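You operate a simulated robot arm through the tools that you are given. There is no shell and no other tool.

You run a simulated robot arm. Do the job below in one go: nothing can be reset, and whatever is moved stays where it is left.

Task
Set the pressure switch as its card says, pump till its lamp lights, then bleed down.
Fine: shut the bleed knob to pump; end at zero with it open; leave the gauges racked. Where these are worked on the way, their far stop is far enough and under half their travel is too little: bleed knob.
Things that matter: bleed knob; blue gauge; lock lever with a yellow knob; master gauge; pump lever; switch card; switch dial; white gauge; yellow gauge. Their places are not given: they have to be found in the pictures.

Only the result counts: the job must be done as asked and must still hold three seconds after the hand-in. Knocking over, shifting, dropping, spilling or breaking anything else fails it.

Robot
A 6-joint arm with a two-finger parallel gripper, fixed in place. Base frame: the origin is on the floor under the middle of its stand, x ahead of it, y to its left, z up. Lengths are in m, angles in degrees, forces in N, time in s.
With the tool pointing down near the work surface it reaches from about 0.46 to 0.86 m from the base axis. Its first joint turns from -115.0 to 115.0 degrees. Payload 4.2 kg.
Tool frame: the origin (TCP) lies between the finger pads and is the grasp point; the fingertips stand 0.023 m ahead of it; z points along the fingers, y is the line along which they close. The gripper opens to 0.094 m. The fingers are 0.038 m wide and 0.01 m thick; the gripper's body (0.054 by 0.096 m) begins 0.039 m behind the TCP.
Orientation is that of the tool frame in the base frame, as a unit quaternion [x, y, z, w]. With the fingers straight down and closing along the base's y, the tool's x points along the base's -x, its y along +y and its z along -z.

Tools
- The arm moves only by the tool nudge_tool. Its argument "increments" is one flat list of numbers, 7 for each row, row after row: the shift along the tool's x, y, z in units of 50 mm (1.0 is 50 mm), then the turn, a rotation vector about the tool's x, y, z in units of 4 degrees (1.0 is 4 degrees), then the finger opening in m, from 0 to 0.094. In form: [dx, dy, dz, rx, ry, rz, jaw, dx, dy, dz, rx, ry, rz, jaw, ...]. A call has 1 to 20 rows; each row shifts and turns the commanded pose from where the row before left it, along the tool's axes as they then stand. A call with a number of a shift or a turn outside -1 to 1 is refused whole. A row lasts 0.2 s, in which the tool goes at most 0.05 m and 8.6 degrees; a call with a longer step from one row to the next is refused whole, and so is a gripper value outside its range. A pose out of reach is approached as far as the arm can. The call stops where the force on the tool passes 40 N (or 10 N more than at its start, if that is more) or the arm is blocked; 0.2 s more then pass. The fingers move at their own pace (about 0.108 m/s each) and stop on an object; they squeeze with about 29 N. The grip force told is the motor's: it shows also when the fingers shut on nothing. Time passes only in rows, and 0.2 s behind the last, so rows that do not move let the fingers close. It gives the time, the measured TCP pose, the force on the tool (base axes), the opening and the grip force at its end, in the units of the frame above (readings bear some noise), with the torque about the TCP (base axes, N m) and any sound that the robot's microphone picked up.
- Cameras (640 x 400 px; columns grow to the right, rows downward): "scene" is fixed at [0.2206, 0.4978, 1.7001]; the picture's right is [-0.72, -0.70, 0.00], its down [-0.48, 0.49, -0.73] and it looks along [0.51, -0.52, -0.68] (base axes); focal length 310 px, centre (320, 200). "wrist" rides on the gripper at [0.086, 0.016, -0.074] in the tool frame; the picture's right is [-0.18, 0.98, 0.00], its down [-0.58, -0.11, -0.81] and it looks along [-0.79, -0.15, 0.59] (tool axes); focal length 243 px, centre (320, 200).
- camera(camera): a new picture of that camera. It takes no simulated time.
- raise_lower(by): slides the trunk up (or, below 0, down) by that many m; the arm rides with it, the base frame stays. It gives what a move gives, with no picture.
- locate(camera, pixels): for up to 12 pixels [column, row] of the newest picture of that camera ("zoom" is the newest enlarged one), the place [x, y, z] in the base frame of the surface seen there, good to about 0.002 m. It takes no simulated time.
- inspect(camera, box): a new picture of the part [left, top, right, bottom] of that camera's present view, enlarged. It takes no simulated time.
- job_done(): hands the job in; it is judged then, once.

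Leave the gripper open and the arm clear of the work at the hand-in unless told otherwise.

The tools are called after ">>>" as name(argument=value, ...) on one line, values as JSON. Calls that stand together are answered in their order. nudge_tool: Moves the arm, as the interface text tells. Its arguments: {"type":"object","properties":{"increments":{"type":"array","items":{"type":"number"}}},"required":["increments"]} The other tools are called the same way: raise_lower (by) moves the trunk up or down; camera (camera) takes a picture; locate (camera, pixels) gives the place of the surface under pixels of a picture; inspect (camera, box) takes an enlarged picture of a part of a camera's view; job_done () hands the job in.

At the start:

```text
time: 0.0
tool_pos: [0.4983, 0.0628, 1.3133]
tool_rot: [0.0, 1.0, 0.0, 0.0]
wrist_force: [0.2, 0.8, -0.1]
torque: [-0.04, 0.01, -0.01]
opening: 0.0943
grip_force: 0.1
trunk travel left (down, up): [-0.85, 0.14]
```

scene: 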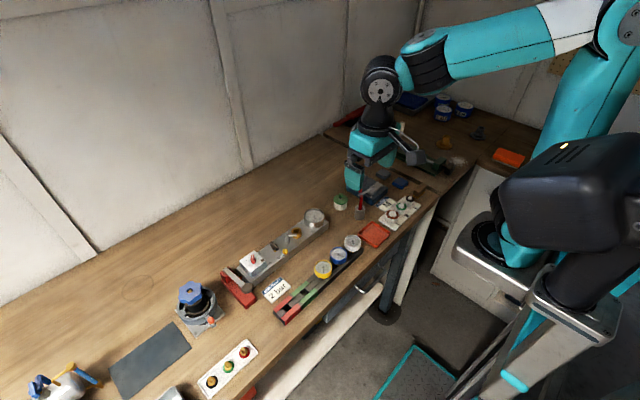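
wrist: 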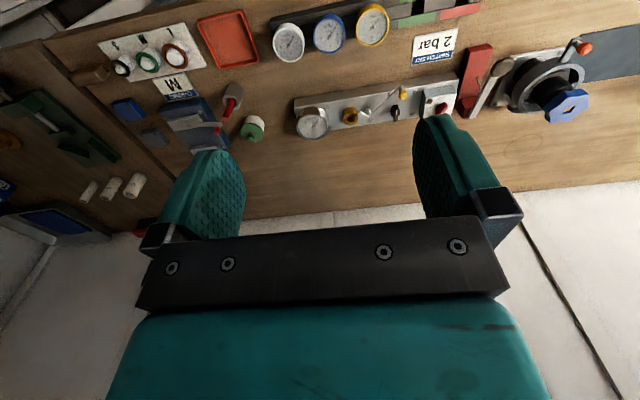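

I see the bench with a pressure rig in the middle, gauges in a rack and a card reading "2 bar". I will enlarge the relevant parts of both views first.

>>> inspect(camera="scene", box=[210, 190, 370, 330])

>>> inspect(camera="wrist", box=[260, 0, 600, 150])

>>> inspect(camera="scene", box=[330, 150, 450, 250])

```text
2.86 times, centred on (290, 260) of scene
```

zoom: 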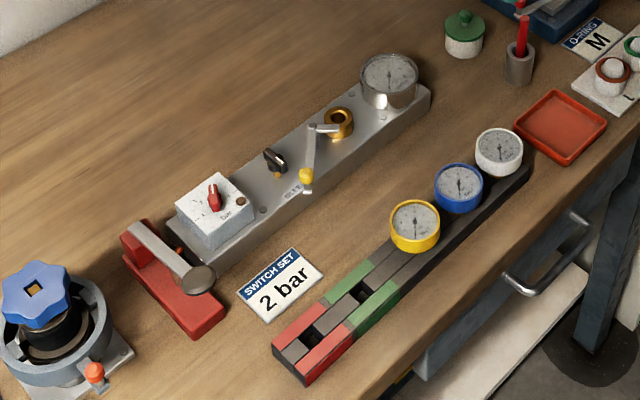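

```text
1.88 times, centred on (430, 75) of wrist
```

zoom: 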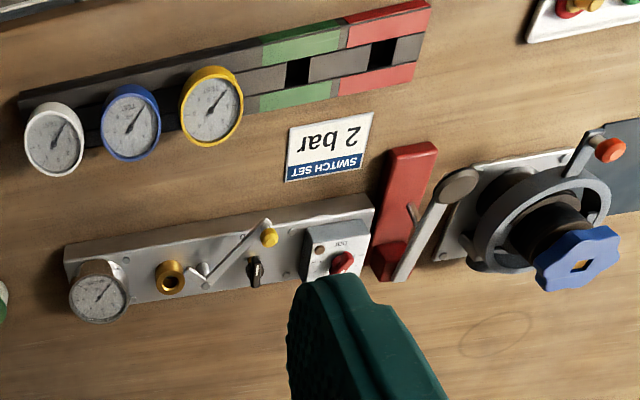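

```text
4.00 times, centred on (390, 200) of scene
```

zoom: 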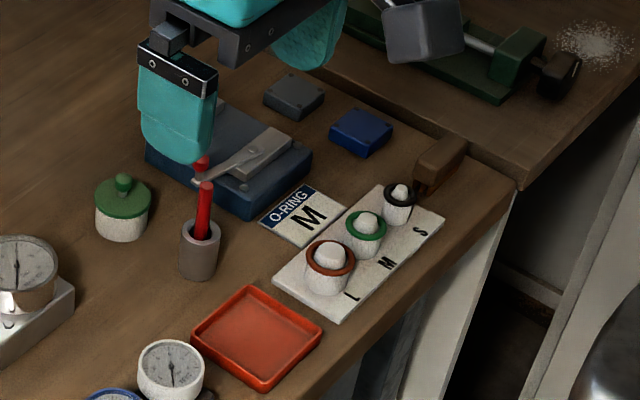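

The rig is a grey manifold with the master gauge, a brass port, a lever with a yellow knob, a black knob, a switch box with a red dial, and a pump lever on a red base. I'll zoom further to read the details and locate them.

>>> inspect(camera="scene", box=[215, 235, 311, 295])

>>> locate(camera="zoom", pixels=[[235, 135], [250, 100], [235, 160], [310, 140], [425, 40], [175, 290], [100, 190], [400, 250], [200, 260], [130, 270]])

>>> inspect(camera="scene", box=[265, 200, 345, 260])

```text
6.67 times, centred on (263, 265) of scene
```

zoom: 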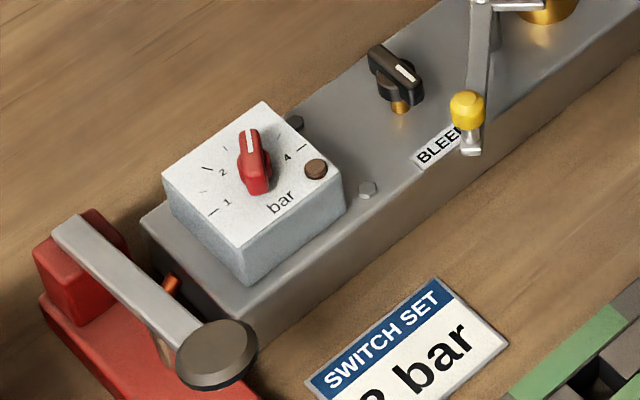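

```text
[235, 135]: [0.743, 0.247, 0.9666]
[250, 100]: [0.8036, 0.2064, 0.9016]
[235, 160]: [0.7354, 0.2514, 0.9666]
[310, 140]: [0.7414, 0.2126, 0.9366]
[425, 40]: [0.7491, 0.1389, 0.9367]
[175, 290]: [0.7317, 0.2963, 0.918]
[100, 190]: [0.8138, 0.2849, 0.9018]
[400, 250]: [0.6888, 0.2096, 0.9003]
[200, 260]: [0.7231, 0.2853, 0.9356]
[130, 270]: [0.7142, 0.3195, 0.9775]
```

```text
6.67 times, centred on (305, 230) of scene
```

zoom: 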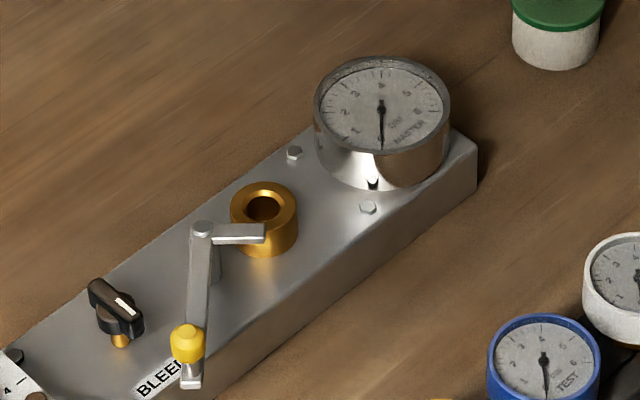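

The bench is at z≈0.900, the manifold top at about 0.937 and the switch face at about 0.967. The dial's white mark points between 2 and 4, so about 3. I'm moving the arm to a viewing pose about TCP (0.58, 0.22, 1.15), still well above everything, for a close look with the wrist camera.

>>> nudge_tool(increments=[-0.267, 0.523, 0.543, 0, 0, 0, 0.094, -0.267, 0.523, 0.543, 0, 0, 0, 0.094, -0.267, 0.523, 0.543, 0, 0, 0, 0.094, -0.267, 0.523, 0.543, 0, 0, 0, 0.094, -0.267, 0.523, 0.543, 0, 0, 0, 0.094, -0.267, 0.523, 0.543, 0, 0, 0, 0.094])

>>> camera(camera="wrist")

>>> camera(camera="scene")

```text
time: 1.4
tool_pos: [0.5787, 0.2189, 1.1509]
tool_rot: [0.001, 1.0, 0.0, 0.001]
wrist_force: [-0.3, 0.2, 0.3]
torque: [0.01, 0.0, 0.02]
opening: 0.0941
grip_force: 0.1
trunk travel left (down, up): [-0.85, 0.14]
```

```text
taken
```

wrist: 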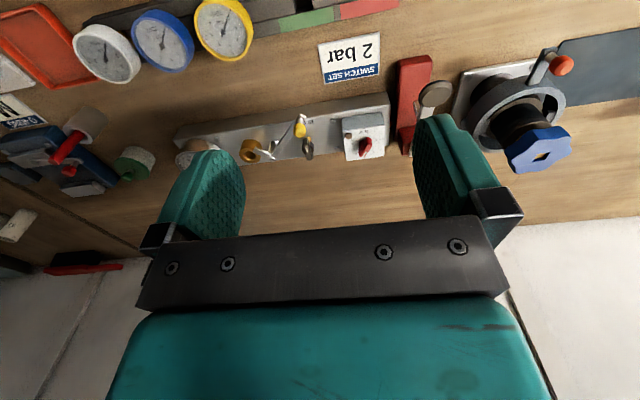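

```text
taken
```

scene: 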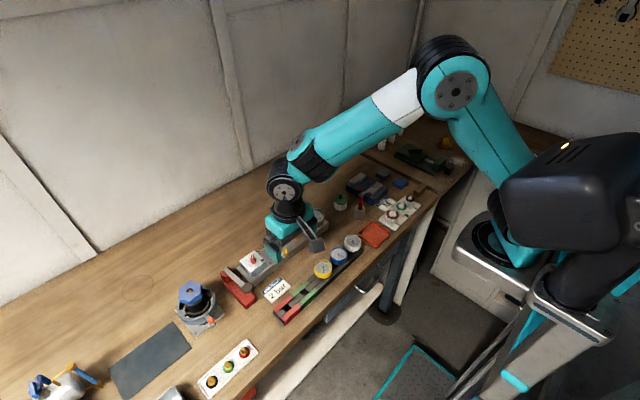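

The wrist view shows the rig at about columns 180–450, rows 100–160. I'll enlarge it.

>>> inspect(camera="wrist", box=[310, 80, 470, 180])

>>> inspect(camera="wrist", box=[200, 90, 340, 178])

```text
4.00 times, centred on (390, 130) of wrist
```

zoom: 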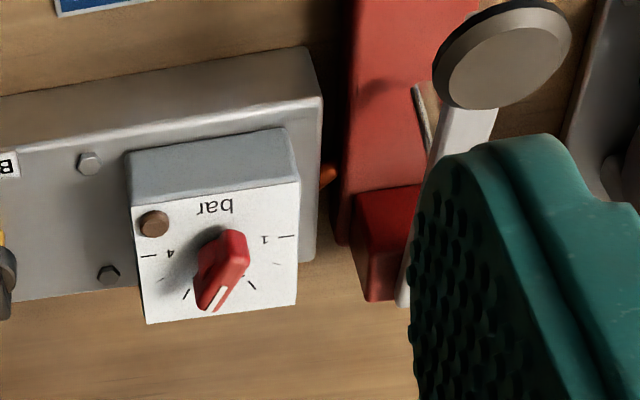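

```text
4.55 times, centred on (270, 134) of wrist
```

zoom: 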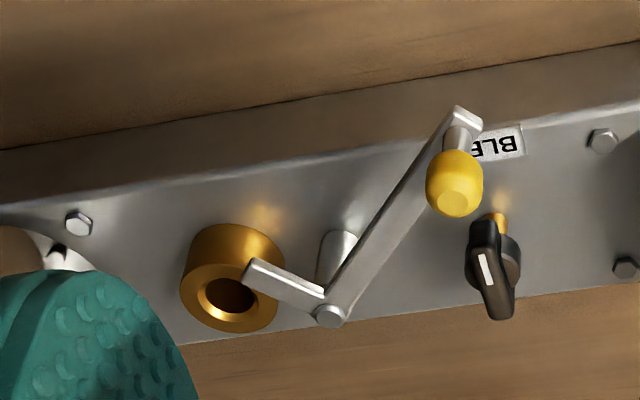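

I'll zoom tighter on the dial face and the bleed knob from the scene camera to measure the tick directions.

>>> inspect(camera="scene", box=[236, 246, 276, 271])

>>> inspect(camera="scene", box=[260, 232, 300, 257])

>>> inspect(camera="wrist", box=[336, 110, 400, 165])

```text
16.00 times, centred on (256, 258) of scene
```

zoom: 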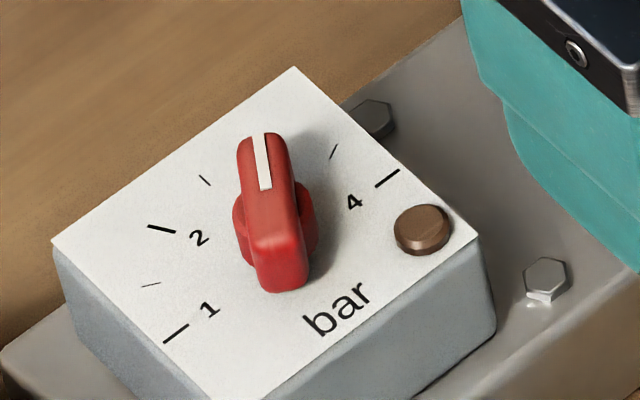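

```text
16.00 times, centred on (280, 244) of scene
```

zoom: 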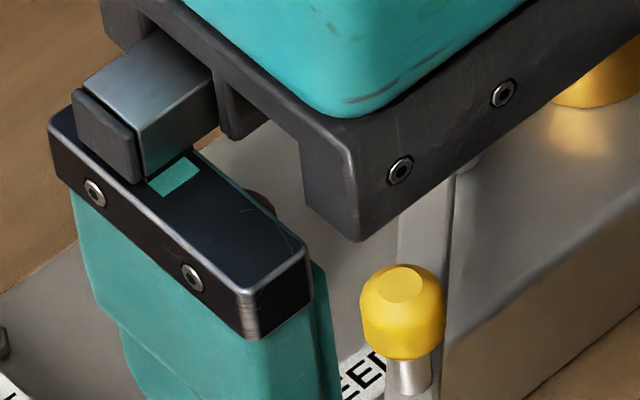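

```text
7.27 times, centred on (368, 138) of wrist
```

zoom: 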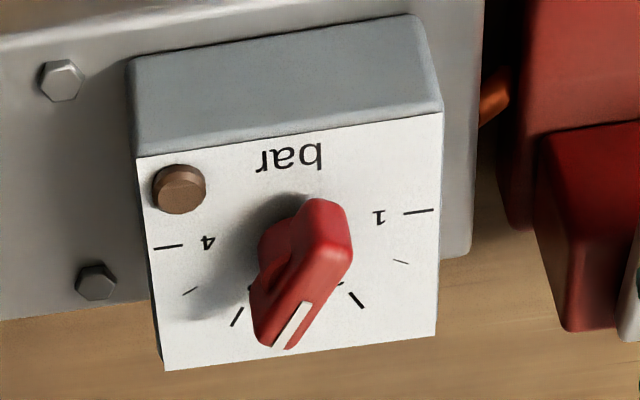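

The dial has major ticks 1, 2, (3), 4 with minor ones between. I'll take the tick places and the knob's ends from the scene zoom.

>>> inspect(camera="scene", box=[236, 246, 276, 271])

>>> locate(camera="zoom", pixels=[[165, 342], [188, 325], [150, 226], [174, 233], [377, 186], [398, 171], [259, 137], [266, 187], [275, 270], [423, 226], [55, 242], [293, 68]])

>>> locate(camera="zoom", pixels=[[475, 236], [142, 285], [160, 283], [200, 176], [210, 184], [330, 157], [337, 145], [250, 140], [278, 140], [260, 240], [300, 235], [240, 220]])

```text
16.00 times, centred on (256, 258) of scene
```

zoom: 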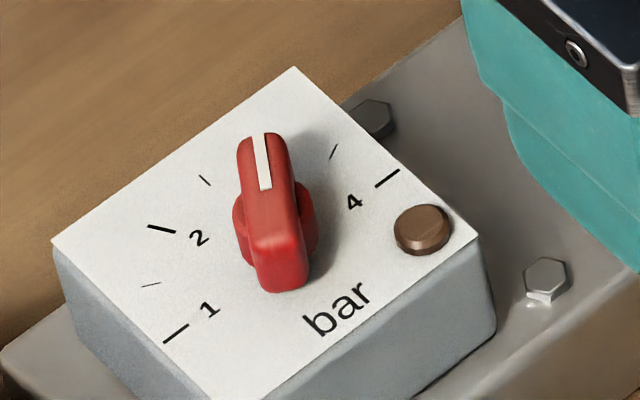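

```text
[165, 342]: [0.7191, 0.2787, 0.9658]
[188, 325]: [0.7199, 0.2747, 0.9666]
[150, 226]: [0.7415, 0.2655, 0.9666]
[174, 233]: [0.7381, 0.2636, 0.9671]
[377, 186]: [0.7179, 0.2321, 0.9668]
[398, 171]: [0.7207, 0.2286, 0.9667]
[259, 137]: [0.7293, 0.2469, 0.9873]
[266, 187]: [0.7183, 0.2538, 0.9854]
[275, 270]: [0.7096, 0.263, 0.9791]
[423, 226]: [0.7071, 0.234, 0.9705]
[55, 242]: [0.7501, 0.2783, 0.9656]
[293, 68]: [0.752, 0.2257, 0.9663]
```

```text
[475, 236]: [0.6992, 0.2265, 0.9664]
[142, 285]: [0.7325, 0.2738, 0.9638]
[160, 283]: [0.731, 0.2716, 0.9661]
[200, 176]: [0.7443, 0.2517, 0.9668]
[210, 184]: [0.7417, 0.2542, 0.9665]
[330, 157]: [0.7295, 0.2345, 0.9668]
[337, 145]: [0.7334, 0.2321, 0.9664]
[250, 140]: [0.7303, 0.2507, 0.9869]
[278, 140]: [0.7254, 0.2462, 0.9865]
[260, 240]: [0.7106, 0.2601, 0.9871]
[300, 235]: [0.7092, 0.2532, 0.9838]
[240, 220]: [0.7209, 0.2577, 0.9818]
```

The tick ends give a dial centre of about (0.719, 0.254). Tick 1 points to +y, tick 4 to −y, tick 2 at about +28° and the pointer at about −32°, so the dial is at 3 and must go 60° counter-clockwise to 2. Now I'll take the bleed knob and the pump from the wrist view.

>>> inspect(camera="wrist", box=[286, 110, 334, 165])

>>> inspect(camera="wrist", box=[380, 40, 476, 160])

```text
7.27 times, centred on (310, 138) of wrist
```

zoom: 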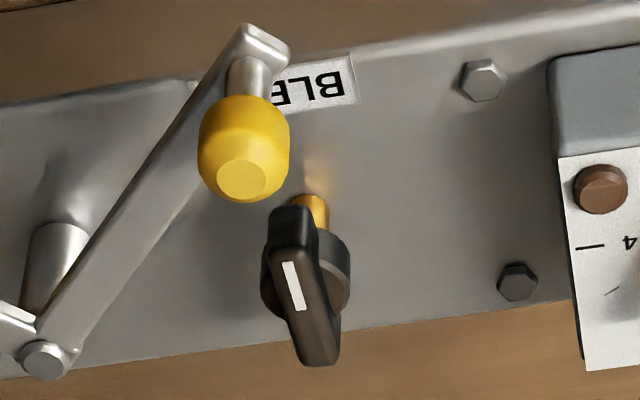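

```text
3.33 times, centred on (428, 100) of wrist
```

zoom: 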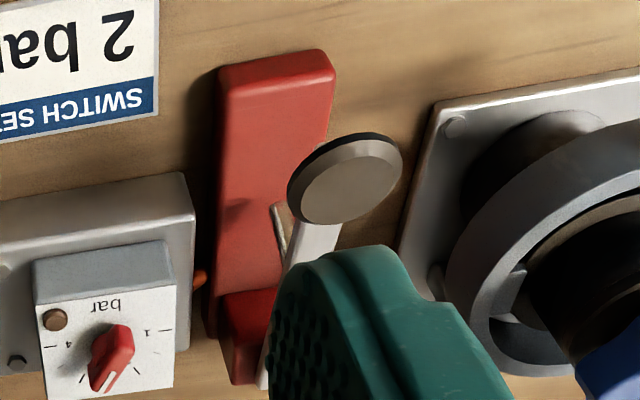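

I'll locate the bleed knob, the lock lever and their neighbours in a fresh zoom, then the pump.

>>> inspect(camera="wrist", box=[286, 110, 334, 165])

>>> locate(camera="zoom", pixels=[[287, 268], [297, 303], [290, 215], [320, 355], [304, 290], [318, 212], [340, 265], [240, 178], [247, 125], [265, 40], [45, 358], [130, 230]])

>>> inspect(camera="wrist", box=[380, 40, 476, 160])

>>> locate(camera="zoom", pixels=[[345, 180], [305, 205], [385, 160], [340, 210], [365, 140], [310, 245], [225, 100], [320, 75], [245, 310], [265, 300], [285, 230], [300, 270]])

>>> locate(camera="wrist", pixels=[[540, 150], [525, 160], [560, 130], [500, 110], [540, 90], [470, 110], [475, 80], [560, 65], [535, 80], [434, 92], [410, 100], [250, 150]])

```text
7.27 times, centred on (310, 138) of wrist
```

zoom: 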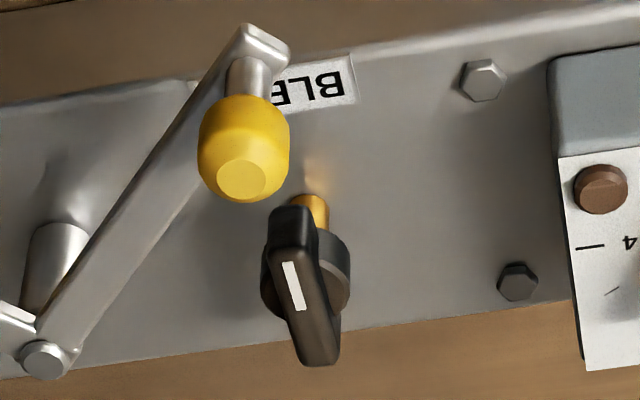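

```text
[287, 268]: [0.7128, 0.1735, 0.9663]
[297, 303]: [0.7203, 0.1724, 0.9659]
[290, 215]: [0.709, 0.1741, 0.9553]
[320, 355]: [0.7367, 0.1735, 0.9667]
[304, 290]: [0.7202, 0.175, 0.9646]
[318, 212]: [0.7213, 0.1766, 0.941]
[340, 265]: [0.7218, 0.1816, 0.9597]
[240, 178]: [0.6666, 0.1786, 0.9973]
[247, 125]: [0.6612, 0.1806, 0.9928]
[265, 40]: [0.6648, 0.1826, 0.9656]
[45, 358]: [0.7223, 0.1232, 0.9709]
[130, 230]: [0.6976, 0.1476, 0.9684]
```

```text
3.33 times, centred on (428, 100) of wrist
```

zoom: 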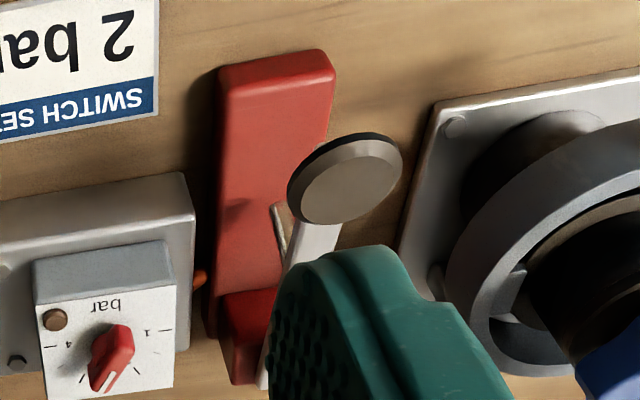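

```text
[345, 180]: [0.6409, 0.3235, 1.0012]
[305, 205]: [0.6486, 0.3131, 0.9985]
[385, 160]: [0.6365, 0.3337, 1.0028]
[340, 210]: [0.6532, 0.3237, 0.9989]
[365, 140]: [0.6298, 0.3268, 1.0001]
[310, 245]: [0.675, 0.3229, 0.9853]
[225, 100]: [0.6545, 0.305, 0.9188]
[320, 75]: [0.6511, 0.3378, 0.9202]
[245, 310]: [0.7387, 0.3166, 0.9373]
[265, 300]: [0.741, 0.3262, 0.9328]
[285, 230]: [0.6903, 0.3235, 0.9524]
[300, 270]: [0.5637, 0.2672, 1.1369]
```

```text
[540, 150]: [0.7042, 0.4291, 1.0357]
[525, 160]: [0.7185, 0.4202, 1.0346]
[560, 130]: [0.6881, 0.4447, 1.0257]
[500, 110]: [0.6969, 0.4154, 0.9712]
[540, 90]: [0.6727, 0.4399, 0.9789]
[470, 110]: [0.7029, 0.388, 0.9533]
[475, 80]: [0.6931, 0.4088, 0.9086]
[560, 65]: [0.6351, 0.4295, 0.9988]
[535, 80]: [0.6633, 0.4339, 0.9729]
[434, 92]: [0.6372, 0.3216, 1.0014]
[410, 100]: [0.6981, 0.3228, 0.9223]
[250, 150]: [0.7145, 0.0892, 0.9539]
```

The bleed knob's bar is centred at about (0.722, 0.174), lies along x with its mark toward −x, and tops out at z 0.9665. The lock lever runs close by, from (0.722, 0.123) to the yellow knob at (0.666, 0.179). The pump pad is at about (0.641, 0.3235, 1.001).

First the dial: I'm moving above it to (0.7193, 0.2537, 1.05), turning the tool −32° and part-closing the fingers to 0.04.

>>> nudge_tool(increments=[-0.5624, 0.139, 0.404, 0, 0, 0, 0.04, -0.5624, 0.139, 0.404, 0, 0, 0, 0.04, -0.5624, 0.139, 0.404, 0, 0, 0, 0.04, -0.5624, 0.139, 0.404, 0, 0, 0, 0.04, -0.5624, 0.139, 0.404, 0, 0, 0, 0.04, 0, 0, 0, 0, 0, 1, 0.04, 0, 0, 0, 0, 0, 1, 0.04, 0, 0, 0, 0, 0, 1, 0.04, 0, 0, 0, 0, 0, 1, 0.04, 0, 0, 0, 0, 0, 1, 0.04, 0, 0, 0, 0, 0, 1, 0.04, 0, 0, 0, 0, 0, 1, 0.04, 0, 0, 0, 0, 0, 1, 0.04])

>>> camera(camera="wrist")

>>> inspect(camera="scene", box=[215, 225, 311, 285])

```text
time: 4.2
tool_pos: [0.7199, 0.2559, 1.0478]
tool_rot: [0.275, 0.961, 0.0, 0.0]
wrist_force: [-0.4, 0.3, 0.4]
torque: [0.03, 0.0, 0.04]
opening: 0.04
grip_force: 0.0
trunk travel left (down, up): [-0.85, 0.14]
```

```text
taken
```

wrist: 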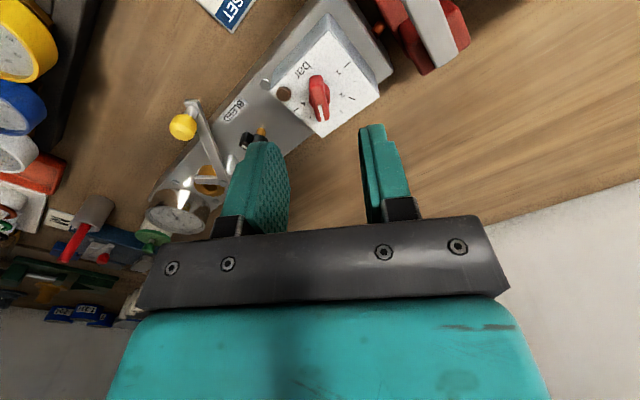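

```text
6.67 times, centred on (263, 255) of scene
```

zoom: 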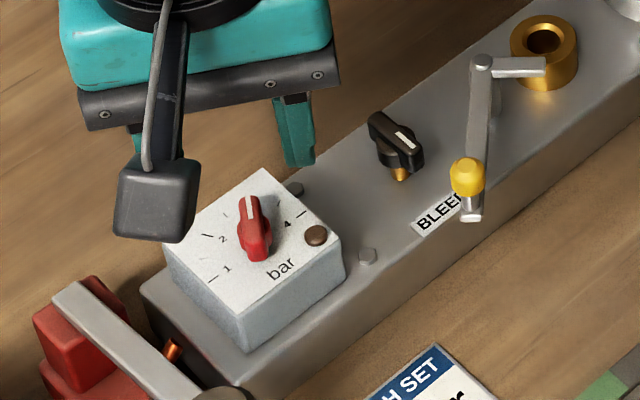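

The tool reads (0.720, 0.256, 1.048), oriented along the dial's bar. I'll go down 30 mm and check the alignment by picture before touching.

>>> nudge_tool(increments=[0, 0, 0.3, 0, 0, 0, 0.04, 0, 0, 0.3, 0, 0, 0, 0.04, 0, 0, 0, 0, 0, 0, 0.04])

>>> inspect(camera="wrist", box=[220, 20, 420, 180])

>>> inspect(camera="scene", box=[231, 235, 287, 270])

```text
time: 5.0
tool_pos: [0.7198, 0.2552, 1.0169]
tool_rot: [0.276, 0.961, 0.0, 0.0]
wrist_force: [-0.1, 1.0, -0.2]
torque: [0.0, 0.01, -0.02]
opening: 0.0402
grip_force: 0.0
trunk travel left (down, up): [-0.85, 0.14]
```

```text
2.50 times, centred on (320, 100) of wrist
```

zoom: 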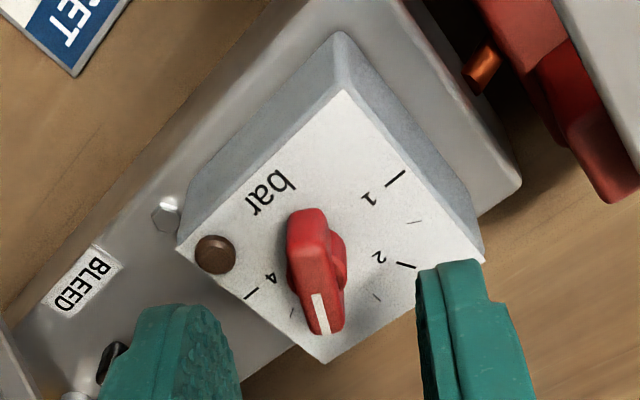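

```text
11.43 times, centred on (259, 252) of scene
```

zoom: 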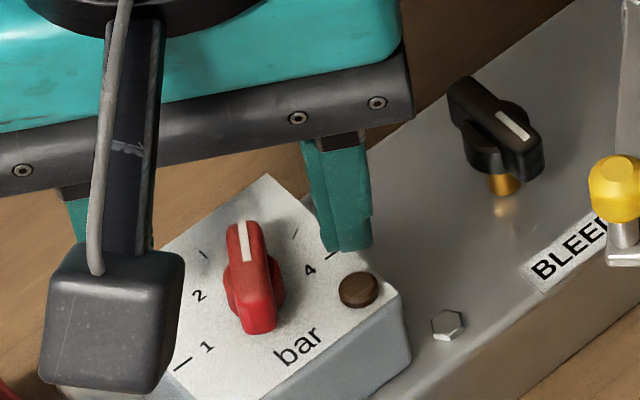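

The fingers straddle the dial bar (bar at zoom (318, 270), fingers either side). I'll go down 20 mm so the tips sit just above the lamp's height, then close on the bar.

>>> nudge_tool(increments=[0, -0.03, 0.2, 0, 0, 0, 0.04, 0, 0, 0.2, 0, 0, 0, 0.04, 0, 0, 0, 0, 0, 0, 0.04, 0, 0, 0, 0, 0, 0, 0.0, 0, 0, 0, 0, 0, 0, 0.0, 0, 0, 0, 0, 0, 0, 0.0])

>>> inspect(camera="scene", box=[231, 235, 287, 270])

>>> inspect(camera="wrist", box=[220, 20, 420, 180])

```text
time: 6.4
tool_pos: [0.7197, 0.2548, 0.9979]
tool_rot: [0.275, 0.961, 0.001, 0.0]
wrist_force: [7.5, 4.5, -1.3]
torque: [-0.25, -0.63, -0.05]
opening: 0.0086
grip_force: 45.2
trunk travel left (down, up): [-0.85, 0.14]
```

```text
11.43 times, centred on (259, 252) of scene
```

zoom: 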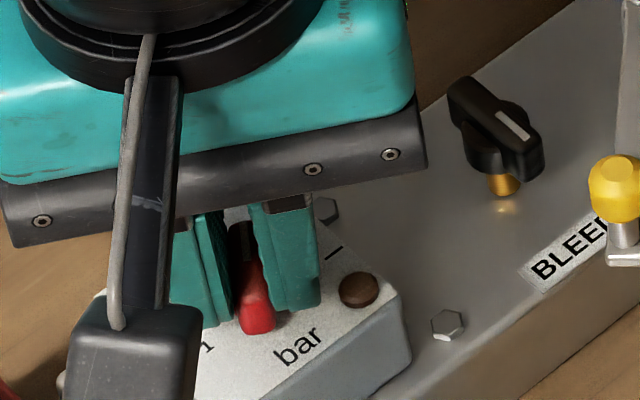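

```text
2.50 times, centred on (320, 100) of wrist
```

zoom: 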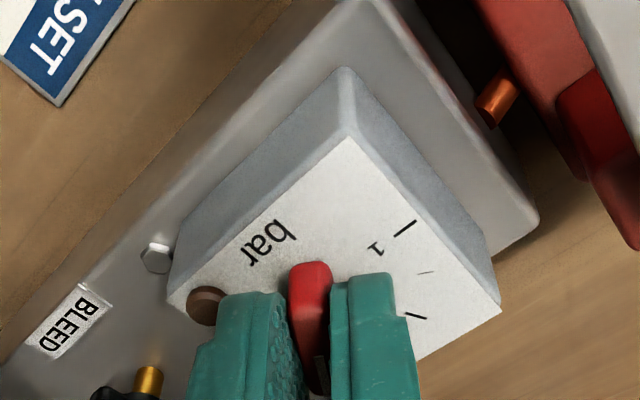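

The bar is gripped (opening 8.6 mm, a slight side force shows a ~1 mm offset). I'll turn counter-clockwise 28° first and watch torque and force.

>>> nudge_tool(increments=[0, 0.02, 0, 0, 0, -1, 0, 0, 0, 0, 0, 0, -1, 0, 0, 0, 0, 0, 0, -1, 0, 0, 0, 0, 0, 0, -1, 0, 0, 0, 0, 0, 0, -1, 0, 0, 0, 0, 0, 0, -1, 0, 0, 0, 0, 0, 0, -1, 0])

>>> inspect(camera="wrist", box=[220, 20, 420, 180])

>>> inspect(camera="scene", box=[231, 235, 287, 270])

```text
time: 8.0
tool_pos: [0.7198, 0.2546, 0.9987]
tool_rot: [0.035, 0.999, 0.001, 0.001]
wrist_force: [11.1, 1.1, -2.4]
torque: [-0.05, -1.14, 0.0]
opening: 0.0086
grip_force: 45.2
trunk travel left (down, up): [-0.85, 0.14]
```

```text
2.50 times, centred on (320, 100) of wrist
```

zoom: 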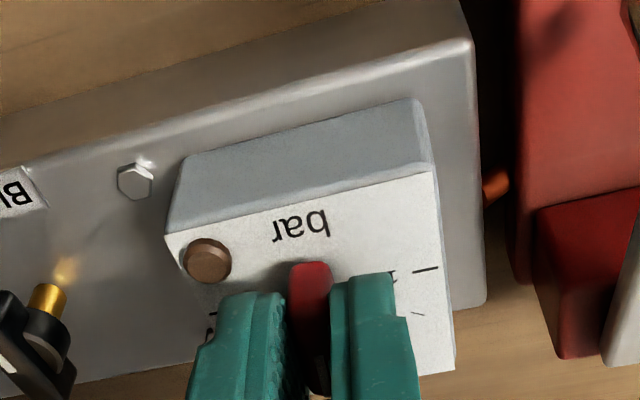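

```text
11.43 times, centred on (259, 252) of scene
```

zoom: 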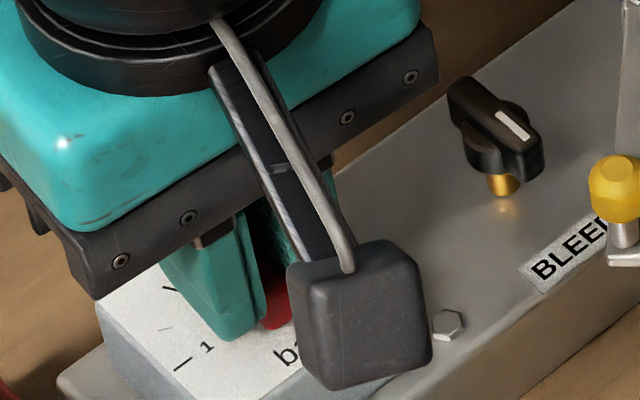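

The dial follows (28° done, force steady at about 11 N, no stop). I'll turn the remaining 32°.

>>> nudge_tool(increments=[-0.02, 0, 0, 0, 0, -1, 0, 0, 0, 0, 0, 0, -1, 0, 0, 0, 0, 0, 0, -1, 0, 0, 0, 0, 0, 0, -1, 0, 0, 0, 0, 0, 0, -1, 0, 0, 0, 0, 0, 0, -1, 0, 0, 0, 0, 0, 0, -1, 0, 0, 0, 0, 0, 0, -1, 0])

>>> inspect(camera="wrist", box=[220, 20, 420, 180])

```text
time: 9.8
tool_pos: [0.7206, 0.2559, 0.998]
tool_rot: [-0.243, 0.97, 0.0, 0.0]
wrist_force: [0.7, 2.9, -0.8]
torque: [0.57, -0.97, -0.04]
opening: 0.009
grip_force: 45.4
trunk travel left (down, up): [-0.85, 0.14]
```

```text
2.50 times, centred on (320, 100) of wrist
```

zoom: 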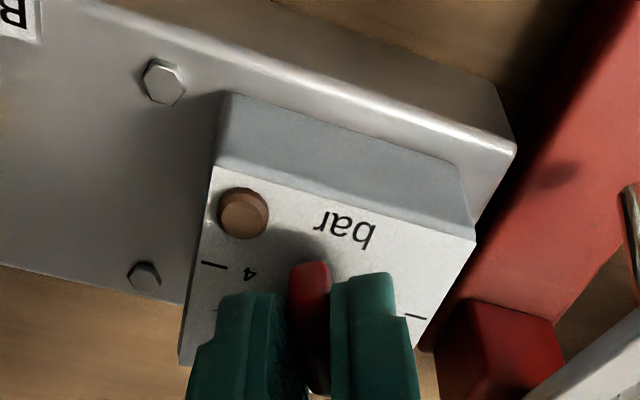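

The tool is at +28.1° as planned. I'll open the fingers and rise 80 mm, then check where the pointer stands.

>>> nudge_tool(increments=[0, 0, 0, 0, 0, 0, 0.04, 0, 0, 0, 0, 0, 0, 0.04, 0, 0, -0.4, 0, 0, 0, 0.04, 0, 0, -0.8, 0, 0, 0, 0.04, 0, 0, -0.8, 0, 0, 0, 0.04, 0, 0, -0.8, 0, 0, 0, 0.04])

>>> inspect(camera="wrist", box=[250, 60, 390, 150])

>>> inspect(camera="scene", box=[236, 246, 276, 271])

```text
time: 11.2
tool_pos: [0.7197, 0.2558, 1.1384]
tool_rot: [-0.242, 0.97, 0.0, -0.001]
wrist_force: [0.7, 0.1, -0.7]
torque: [-0.01, 0.01, -0.03]
opening: 0.0401
grip_force: 0.0
trunk travel left (down, up): [-0.85, 0.14]
```

```text
4.44 times, centred on (320, 105) of wrist
```

zoom: 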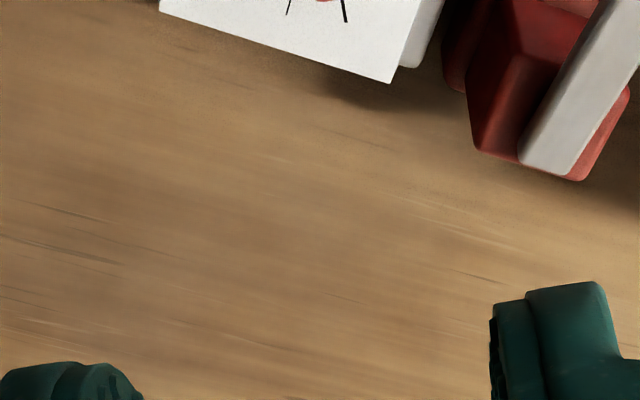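

```text
16.00 times, centred on (256, 258) of scene
```

zoom: 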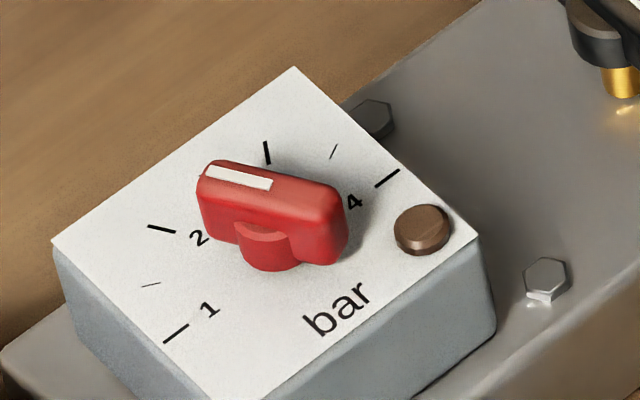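

The pointer now looks aimed at 2. I'll measure it against the ticks.

>>> locate(camera="zoom", pixels=[[208, 171], [271, 184], [335, 198], [152, 226], [173, 232], [266, 143], [269, 163], [165, 342], [187, 325], [377, 186], [398, 171], [240, 177]])

>>> locate(camera="zoom", pixels=[[210, 163], [330, 183], [205, 177], [325, 210], [220, 168], [260, 178], [260, 188], [220, 178], [340, 190], [280, 178], [260, 190], [230, 170]])

```text
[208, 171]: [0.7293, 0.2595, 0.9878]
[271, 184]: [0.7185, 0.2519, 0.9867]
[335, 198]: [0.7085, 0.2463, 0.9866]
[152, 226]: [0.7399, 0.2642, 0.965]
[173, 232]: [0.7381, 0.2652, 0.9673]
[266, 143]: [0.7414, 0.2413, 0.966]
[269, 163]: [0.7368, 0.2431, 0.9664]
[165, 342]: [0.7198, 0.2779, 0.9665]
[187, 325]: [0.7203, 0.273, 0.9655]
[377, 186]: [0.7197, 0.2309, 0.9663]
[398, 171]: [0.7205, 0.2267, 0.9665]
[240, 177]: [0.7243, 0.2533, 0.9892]
```

```text
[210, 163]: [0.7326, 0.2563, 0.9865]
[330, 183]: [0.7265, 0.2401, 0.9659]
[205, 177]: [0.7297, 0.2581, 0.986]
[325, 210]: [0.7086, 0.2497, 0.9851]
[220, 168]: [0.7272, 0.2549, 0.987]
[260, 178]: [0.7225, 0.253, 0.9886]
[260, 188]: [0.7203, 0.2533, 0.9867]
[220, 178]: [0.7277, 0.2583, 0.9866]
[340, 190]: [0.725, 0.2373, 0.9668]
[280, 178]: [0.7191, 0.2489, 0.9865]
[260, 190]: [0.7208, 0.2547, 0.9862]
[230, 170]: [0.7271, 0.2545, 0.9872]
```

In the picture plane the mark lies 60.3° from tick 1, which reads 2.0 bar, so the dial is set. Next is the bleed knob: I'll zoom on it to measure its bar, collar and clearances.

>>> inspect(camera="scene", box=[255, 228, 303, 258])

>>> inspect(camera="scene", box=[200, 200, 340, 300])

```text
13.33 times, centred on (279, 243) of scene
```

zoom: 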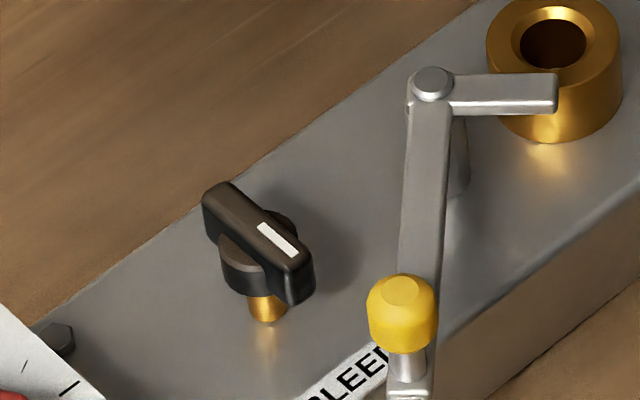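

```text
4.00 times, centred on (270, 250) of scene
```

zoom: 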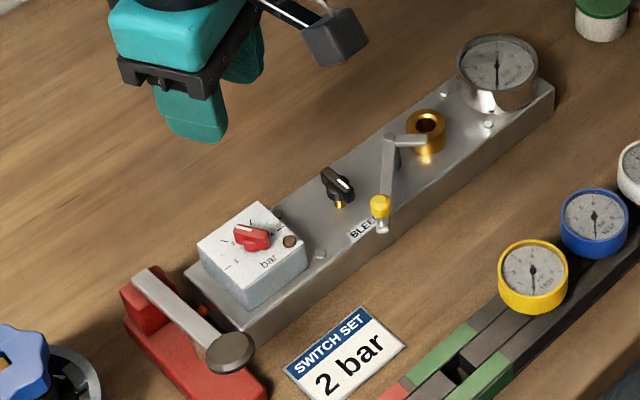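

I'll take the zoom on the bleed knob again and locate points on its bar and on the lock lever.

>>> inspect(camera="scene", box=[255, 228, 303, 258])

>>> locate(camera="zoom", pixels=[[220, 192], [262, 226], [293, 252], [304, 260], [240, 210], [300, 285], [225, 240], [238, 270], [245, 252], [250, 290], [290, 212], [268, 315]])

>>> locate(camera="zoom", pixels=[[430, 82], [410, 150], [405, 220], [400, 260], [400, 290], [375, 310], [432, 310], [405, 375], [395, 395], [425, 180], [450, 100], [550, 90]])

```text
13.33 times, centred on (279, 243) of scene
```

zoom: 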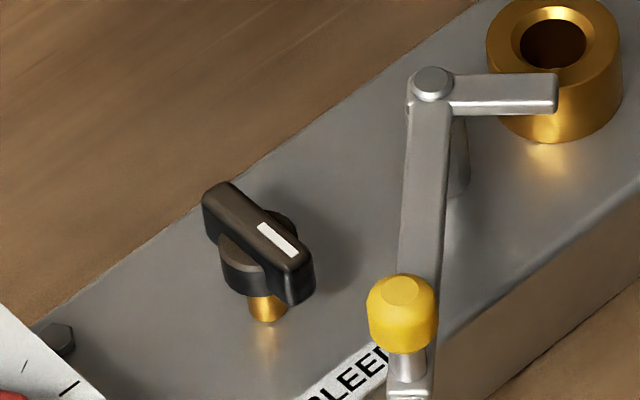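

```text
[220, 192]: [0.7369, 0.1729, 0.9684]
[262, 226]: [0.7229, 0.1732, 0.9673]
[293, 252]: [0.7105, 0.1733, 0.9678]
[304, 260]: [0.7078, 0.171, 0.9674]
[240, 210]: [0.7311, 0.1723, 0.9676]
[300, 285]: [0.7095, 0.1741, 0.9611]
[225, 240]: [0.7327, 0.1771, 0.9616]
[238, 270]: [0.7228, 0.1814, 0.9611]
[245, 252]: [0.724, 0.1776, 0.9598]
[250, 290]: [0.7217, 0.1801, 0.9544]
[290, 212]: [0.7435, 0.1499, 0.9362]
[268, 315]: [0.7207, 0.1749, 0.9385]
```

```text
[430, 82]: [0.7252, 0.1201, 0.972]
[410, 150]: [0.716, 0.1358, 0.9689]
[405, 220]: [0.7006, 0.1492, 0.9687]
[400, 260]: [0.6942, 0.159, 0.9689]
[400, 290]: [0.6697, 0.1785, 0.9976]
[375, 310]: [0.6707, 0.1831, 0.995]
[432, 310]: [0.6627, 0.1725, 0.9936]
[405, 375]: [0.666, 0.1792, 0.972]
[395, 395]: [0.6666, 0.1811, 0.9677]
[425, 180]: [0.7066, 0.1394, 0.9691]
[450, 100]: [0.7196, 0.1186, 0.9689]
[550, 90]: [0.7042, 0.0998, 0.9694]
```

The bleed bar spans (0.7375, 0.173) to (0.7075, 0.172), its top is at z 0.9675 and its collar top at about 0.961. I'll keep the fingers narrow (0.016) because of the lock lever. I'm turning back to yaw 0 and going above the knob at about (0.724, 0.1728, 1.04).

>>> nudge_tool(increments=[0, 0, 0, 0, 0, 1, 0.04, 0, 0, 0, 0, 0, 1, 0.04, 0, 0, 0, 0, 0, 1, 0.04, 0, 0, 0, 0, 0, 1, 0.016, 0, 0, 0, 0, 0, 1, 0.016, 0, 0, 0, 0, 0, 1, 0.016, 0, 0, 0, 0, 0, 1, 0.016, -0.0247, -0.55, 0.653, 0, 0, 0, 0.016, -0.0247, -0.55, 0.653, 0, 0, 0, 0.016, -0.0247, -0.55, 0.653, 0, 0, 0, 0.016, 0, 0, 0, 0, 0, 0, 0.016])

>>> inspect(camera="wrist", box=[200, 40, 440, 190])

>>> inspect(camera="scene", box=[247, 220, 311, 260])

```text
time: 13.6
tool_pos: [0.7234, 0.1721, 1.0385]
tool_rot: [0.0, 1.0, -0.001, 0.0]
wrist_force: [-0.2, -0.2, 0.3]
torque: [0.04, -0.02, -0.01]
opening: 0.0163
grip_force: 0.0
trunk travel left (down, up): [-0.85, 0.14]
```

```text
2.67 times, centred on (320, 115) of wrist
```

zoom: 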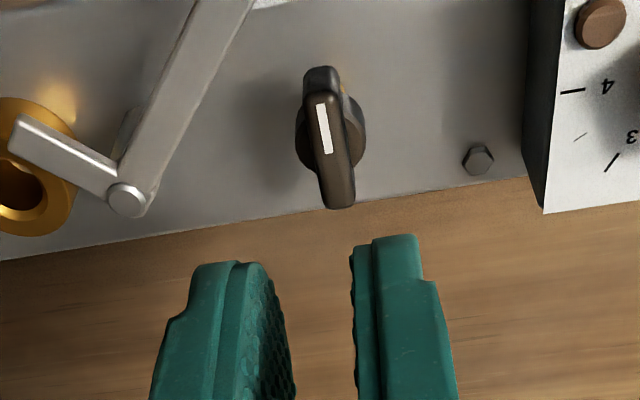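

```text
10.00 times, centred on (279, 240) of scene
```

zoom: 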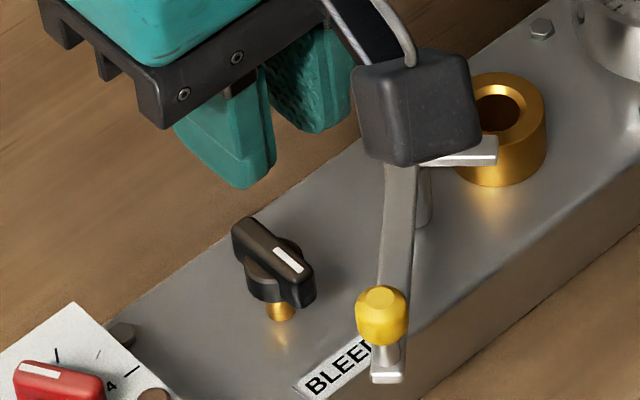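

The bar (zoom (328, 138)) lines up with the gap between the fingers. I'll descend 30 mm and check again.

>>> nudge_tool(increments=[0, 0, 0.3, 0, 0, 0, 0.016, 0, 0, 0.3, 0, 0, 0, 0.016, 0, 0, 0, 0, 0, 0, 0.016])

>>> inspect(camera="wrist", box=[240, 70, 400, 170])

>>> inspect(camera="scene", box=[255, 228, 303, 258])

```text
time: 14.4
tool_pos: [0.7235, 0.1717, 1.0089]
tool_rot: [0.0, 1.0, 0.0, 0.0]
wrist_force: [-0.6, 0.2, -0.6]
torque: [0.0, 0.01, 0.03]
opening: 0.016
grip_force: 0.1
trunk travel left (down, up): [-0.85, 0.14]
```

```text
4.00 times, centred on (320, 120) of wrist
```

zoom: 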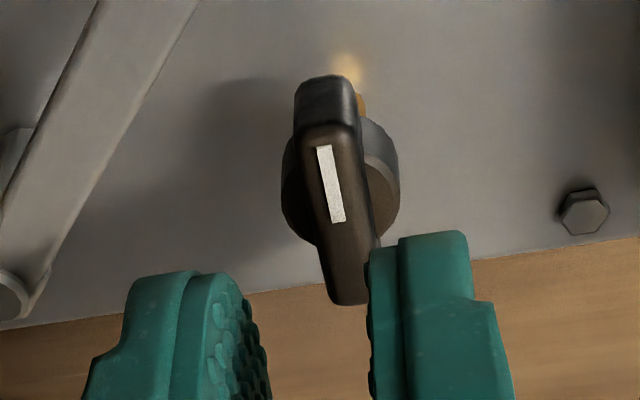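

```text
13.33 times, centred on (279, 243) of scene
```

zoom: 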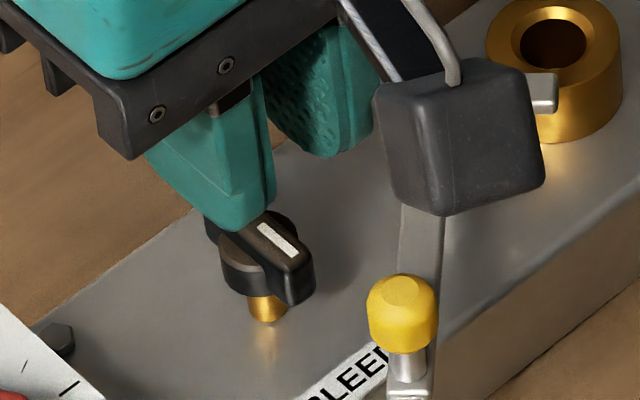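

The picture geometry puts the bar about 2–3 mm to +y of the tool centre. I'll shift +2 mm and descend 23 mm so the tips are just above the collar, without closing yet.

>>> nudge_tool(increments=[0, 0.04, 0, 0, 0, 0, 0.016, 0, 0, 0.2, 0, 0, 0, 0.016, 0, 0, 0.16, 0, 0, 0, 0.016, 0, 0, 0.1, 0, 0, 0, 0.016, 0, 0, 0, 0, 0, 0, 0.016])

>>> inspect(camera="wrist", box=[240, 70, 400, 170])

>>> inspect(camera="scene", box=[255, 228, 303, 258])

```text
time: 15.6
tool_pos: [0.7229, 0.1754, 0.9879]
tool_rot: [0.0, 1.0, 0.0, 0.0]
wrist_force: [0.6, -0.5, -0.6]
torque: [-0.01, -0.01, -0.03]
opening: 0.0157
grip_force: 0.1
trunk travel left (down, up): [-0.85, 0.14]
```

```text
4.00 times, centred on (320, 120) of wrist
```

zoom: 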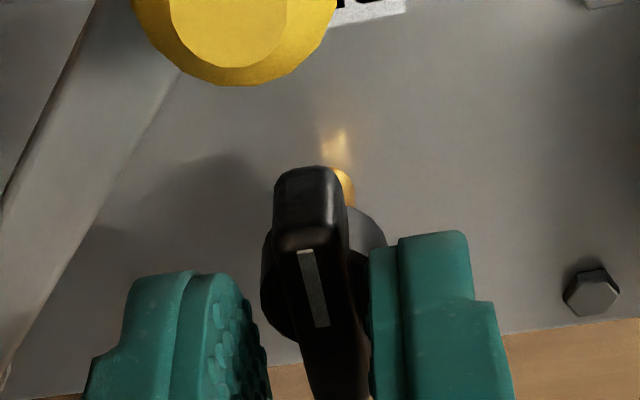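

```text
13.33 times, centred on (279, 243) of scene
```

zoom: 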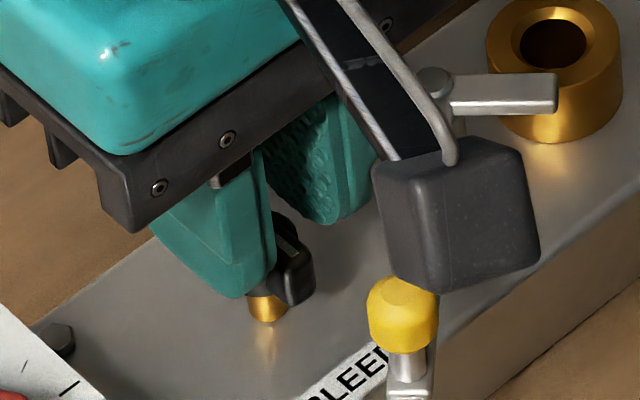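

The bar sits between the fingers with no contact force. I'll lower another 1.5 mm and close on it.

>>> nudge_tool(increments=[0, 0, 0.03, 0, 0, 0, 0.016, 0, 0, 0, 0, 0, 0, 0.016, 0, 0, 0, 0, 0, 0, 0.0, 0, 0, 0, 0, 0, 0, 0.0])

>>> inspect(camera="wrist", box=[240, 70, 400, 170])

>>> inspect(camera="scene", box=[255, 228, 303, 258])

```text
time: 16.6
tool_pos: [0.7243, 0.1748, 0.9872]
tool_rot: [0.0, 1.0, 0.0, 0.0]
wrist_force: [0.3, 5.6, -2.3]
torque: [0.14, -0.29, -0.03]
opening: 0.009
grip_force: 44.8
trunk travel left (down, up): [-0.85, 0.14]
```

```text
4.00 times, centred on (320, 120) of wrist
```

zoom: 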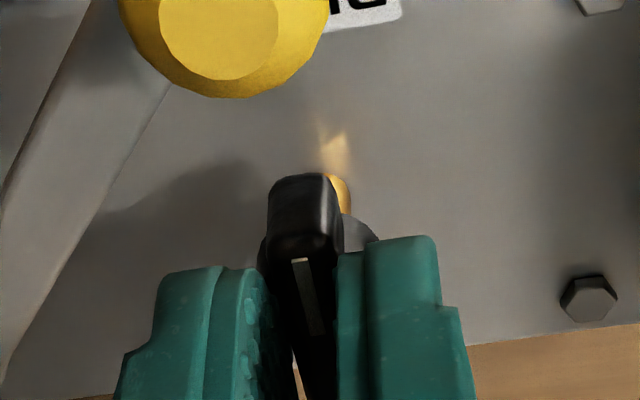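

```text
13.33 times, centred on (279, 243) of scene
```

zoom: 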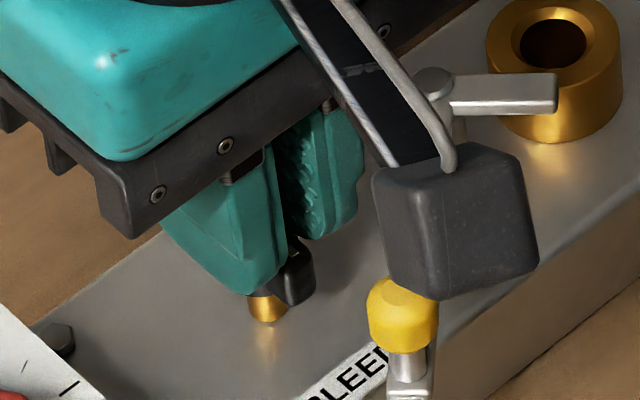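

Gripped on the bar (9.0 mm). I don't know yet which way is shut; clockwise from above is the usual way, so I'll try 8° clockwise and read the torque.

>>> nudge_tool(increments=[0, 0.01, 0, 0, 0, 1, 0, 0, 0, 0, 0, 0, 1, 0])

>>> inspect(camera="wrist", box=[240, 70, 400, 170])

```text
time: 17.2
tool_pos: [0.7247, 0.1752, 0.9861]
tool_rot: [0.069, 0.998, 0.0, -0.001]
wrist_force: [2.4, 2.0, 3.1]
torque: [0.13, 0.39, 0.01]
opening: 0.0089
grip_force: 44.8
trunk travel left (down, up): [-0.85, 0.14]
```

```text
4.00 times, centred on (320, 120) of wrist
```

zoom: 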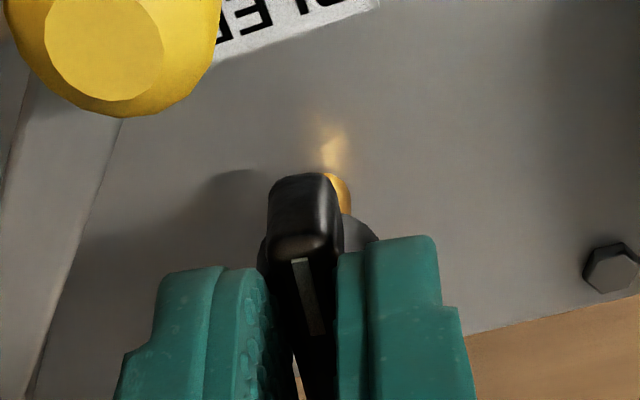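

It turns clockwise freely. I'll continue clockwise 20° at a time, watching for the stop.

>>> nudge_tool(increments=[0, 0, 0, 0, 0, 1, 0, 0, 0, 0, 0, 0, 1, 0, 0, 0, 0, 0, 0, 1, 0, 0, 0, 0, 0, 0, 1, 0, 0, 0, 0, 0, 0, 1, 0])

>>> inspect(camera="wrist", box=[200, 40, 440, 190])

>>> inspect(camera="scene", box=[247, 220, 311, 260])

```text
time: 18.4
tool_pos: [0.7241, 0.1754, 0.9859]
tool_rot: [0.242, 0.97, 0.0, 0.001]
wrist_force: [9.6, 6.0, -3.3]
torque: [0.21, -0.18, -0.01]
opening: 0.009
grip_force: 44.7
trunk travel left (down, up): [-0.85, 0.14]
```

```text
2.67 times, centred on (320, 115) of wrist
```

zoom: 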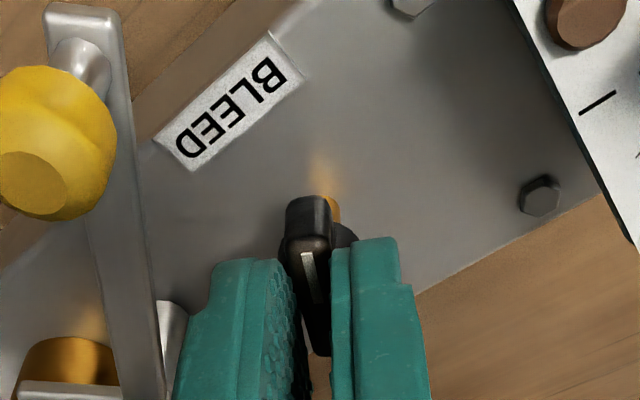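

```text
10.00 times, centred on (279, 240) of scene
```

zoom: 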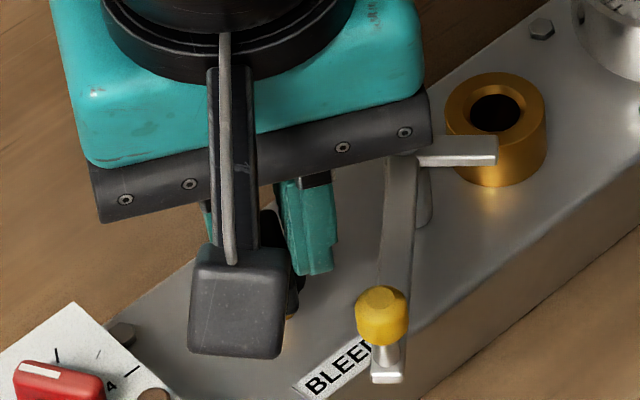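

Still turning freely. I'll relieve the side force by 1 mm and continue 20°.

>>> nudge_tool(increments=[0, 0.02, 0, 0, 0, 1, 0, 0, 0, 0, 0, 0, 1, 0, 0, 0, 0, 0, 0, 1, 0, 0, 0, 0, 0, 0, 1, 0, 0, 0, 0, 0, 0, 1, 0])

>>> inspect(camera="wrist", box=[200, 40, 440, 190])

>>> inspect(camera="scene", box=[247, 220, 311, 260])

```text
time: 19.6
tool_pos: [0.7232, 0.1761, 0.9855]
tool_rot: [0.408, 0.913, 0.0, 0.0]
wrist_force: [5.9, 0.5, 1.8]
torque: [-1.01, -0.99, 0.03]
opening: 0.0087
grip_force: 45.3
trunk travel left (down, up): [-0.85, 0.14]
```

```text
2.67 times, centred on (320, 115) of wrist
```

zoom: 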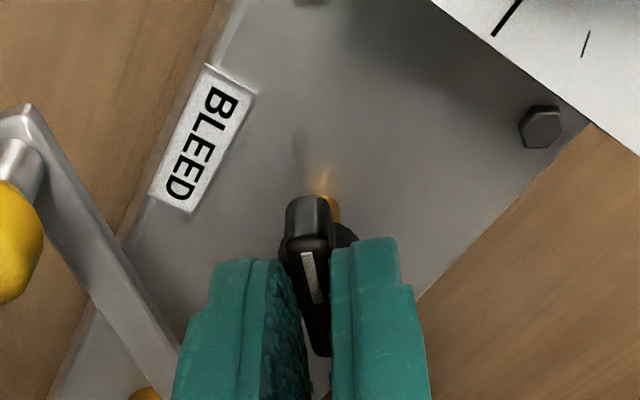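

```text
10.00 times, centred on (279, 240) of scene
```

zoom: 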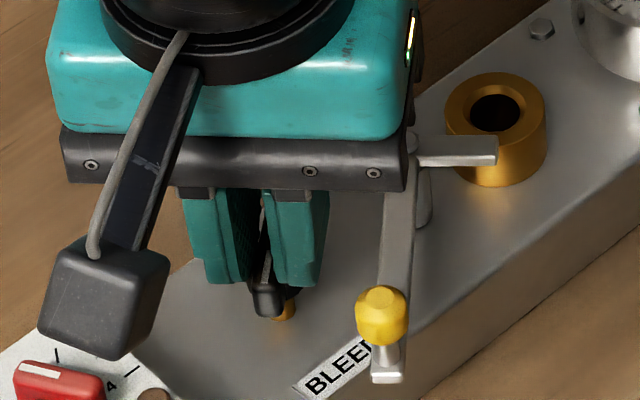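

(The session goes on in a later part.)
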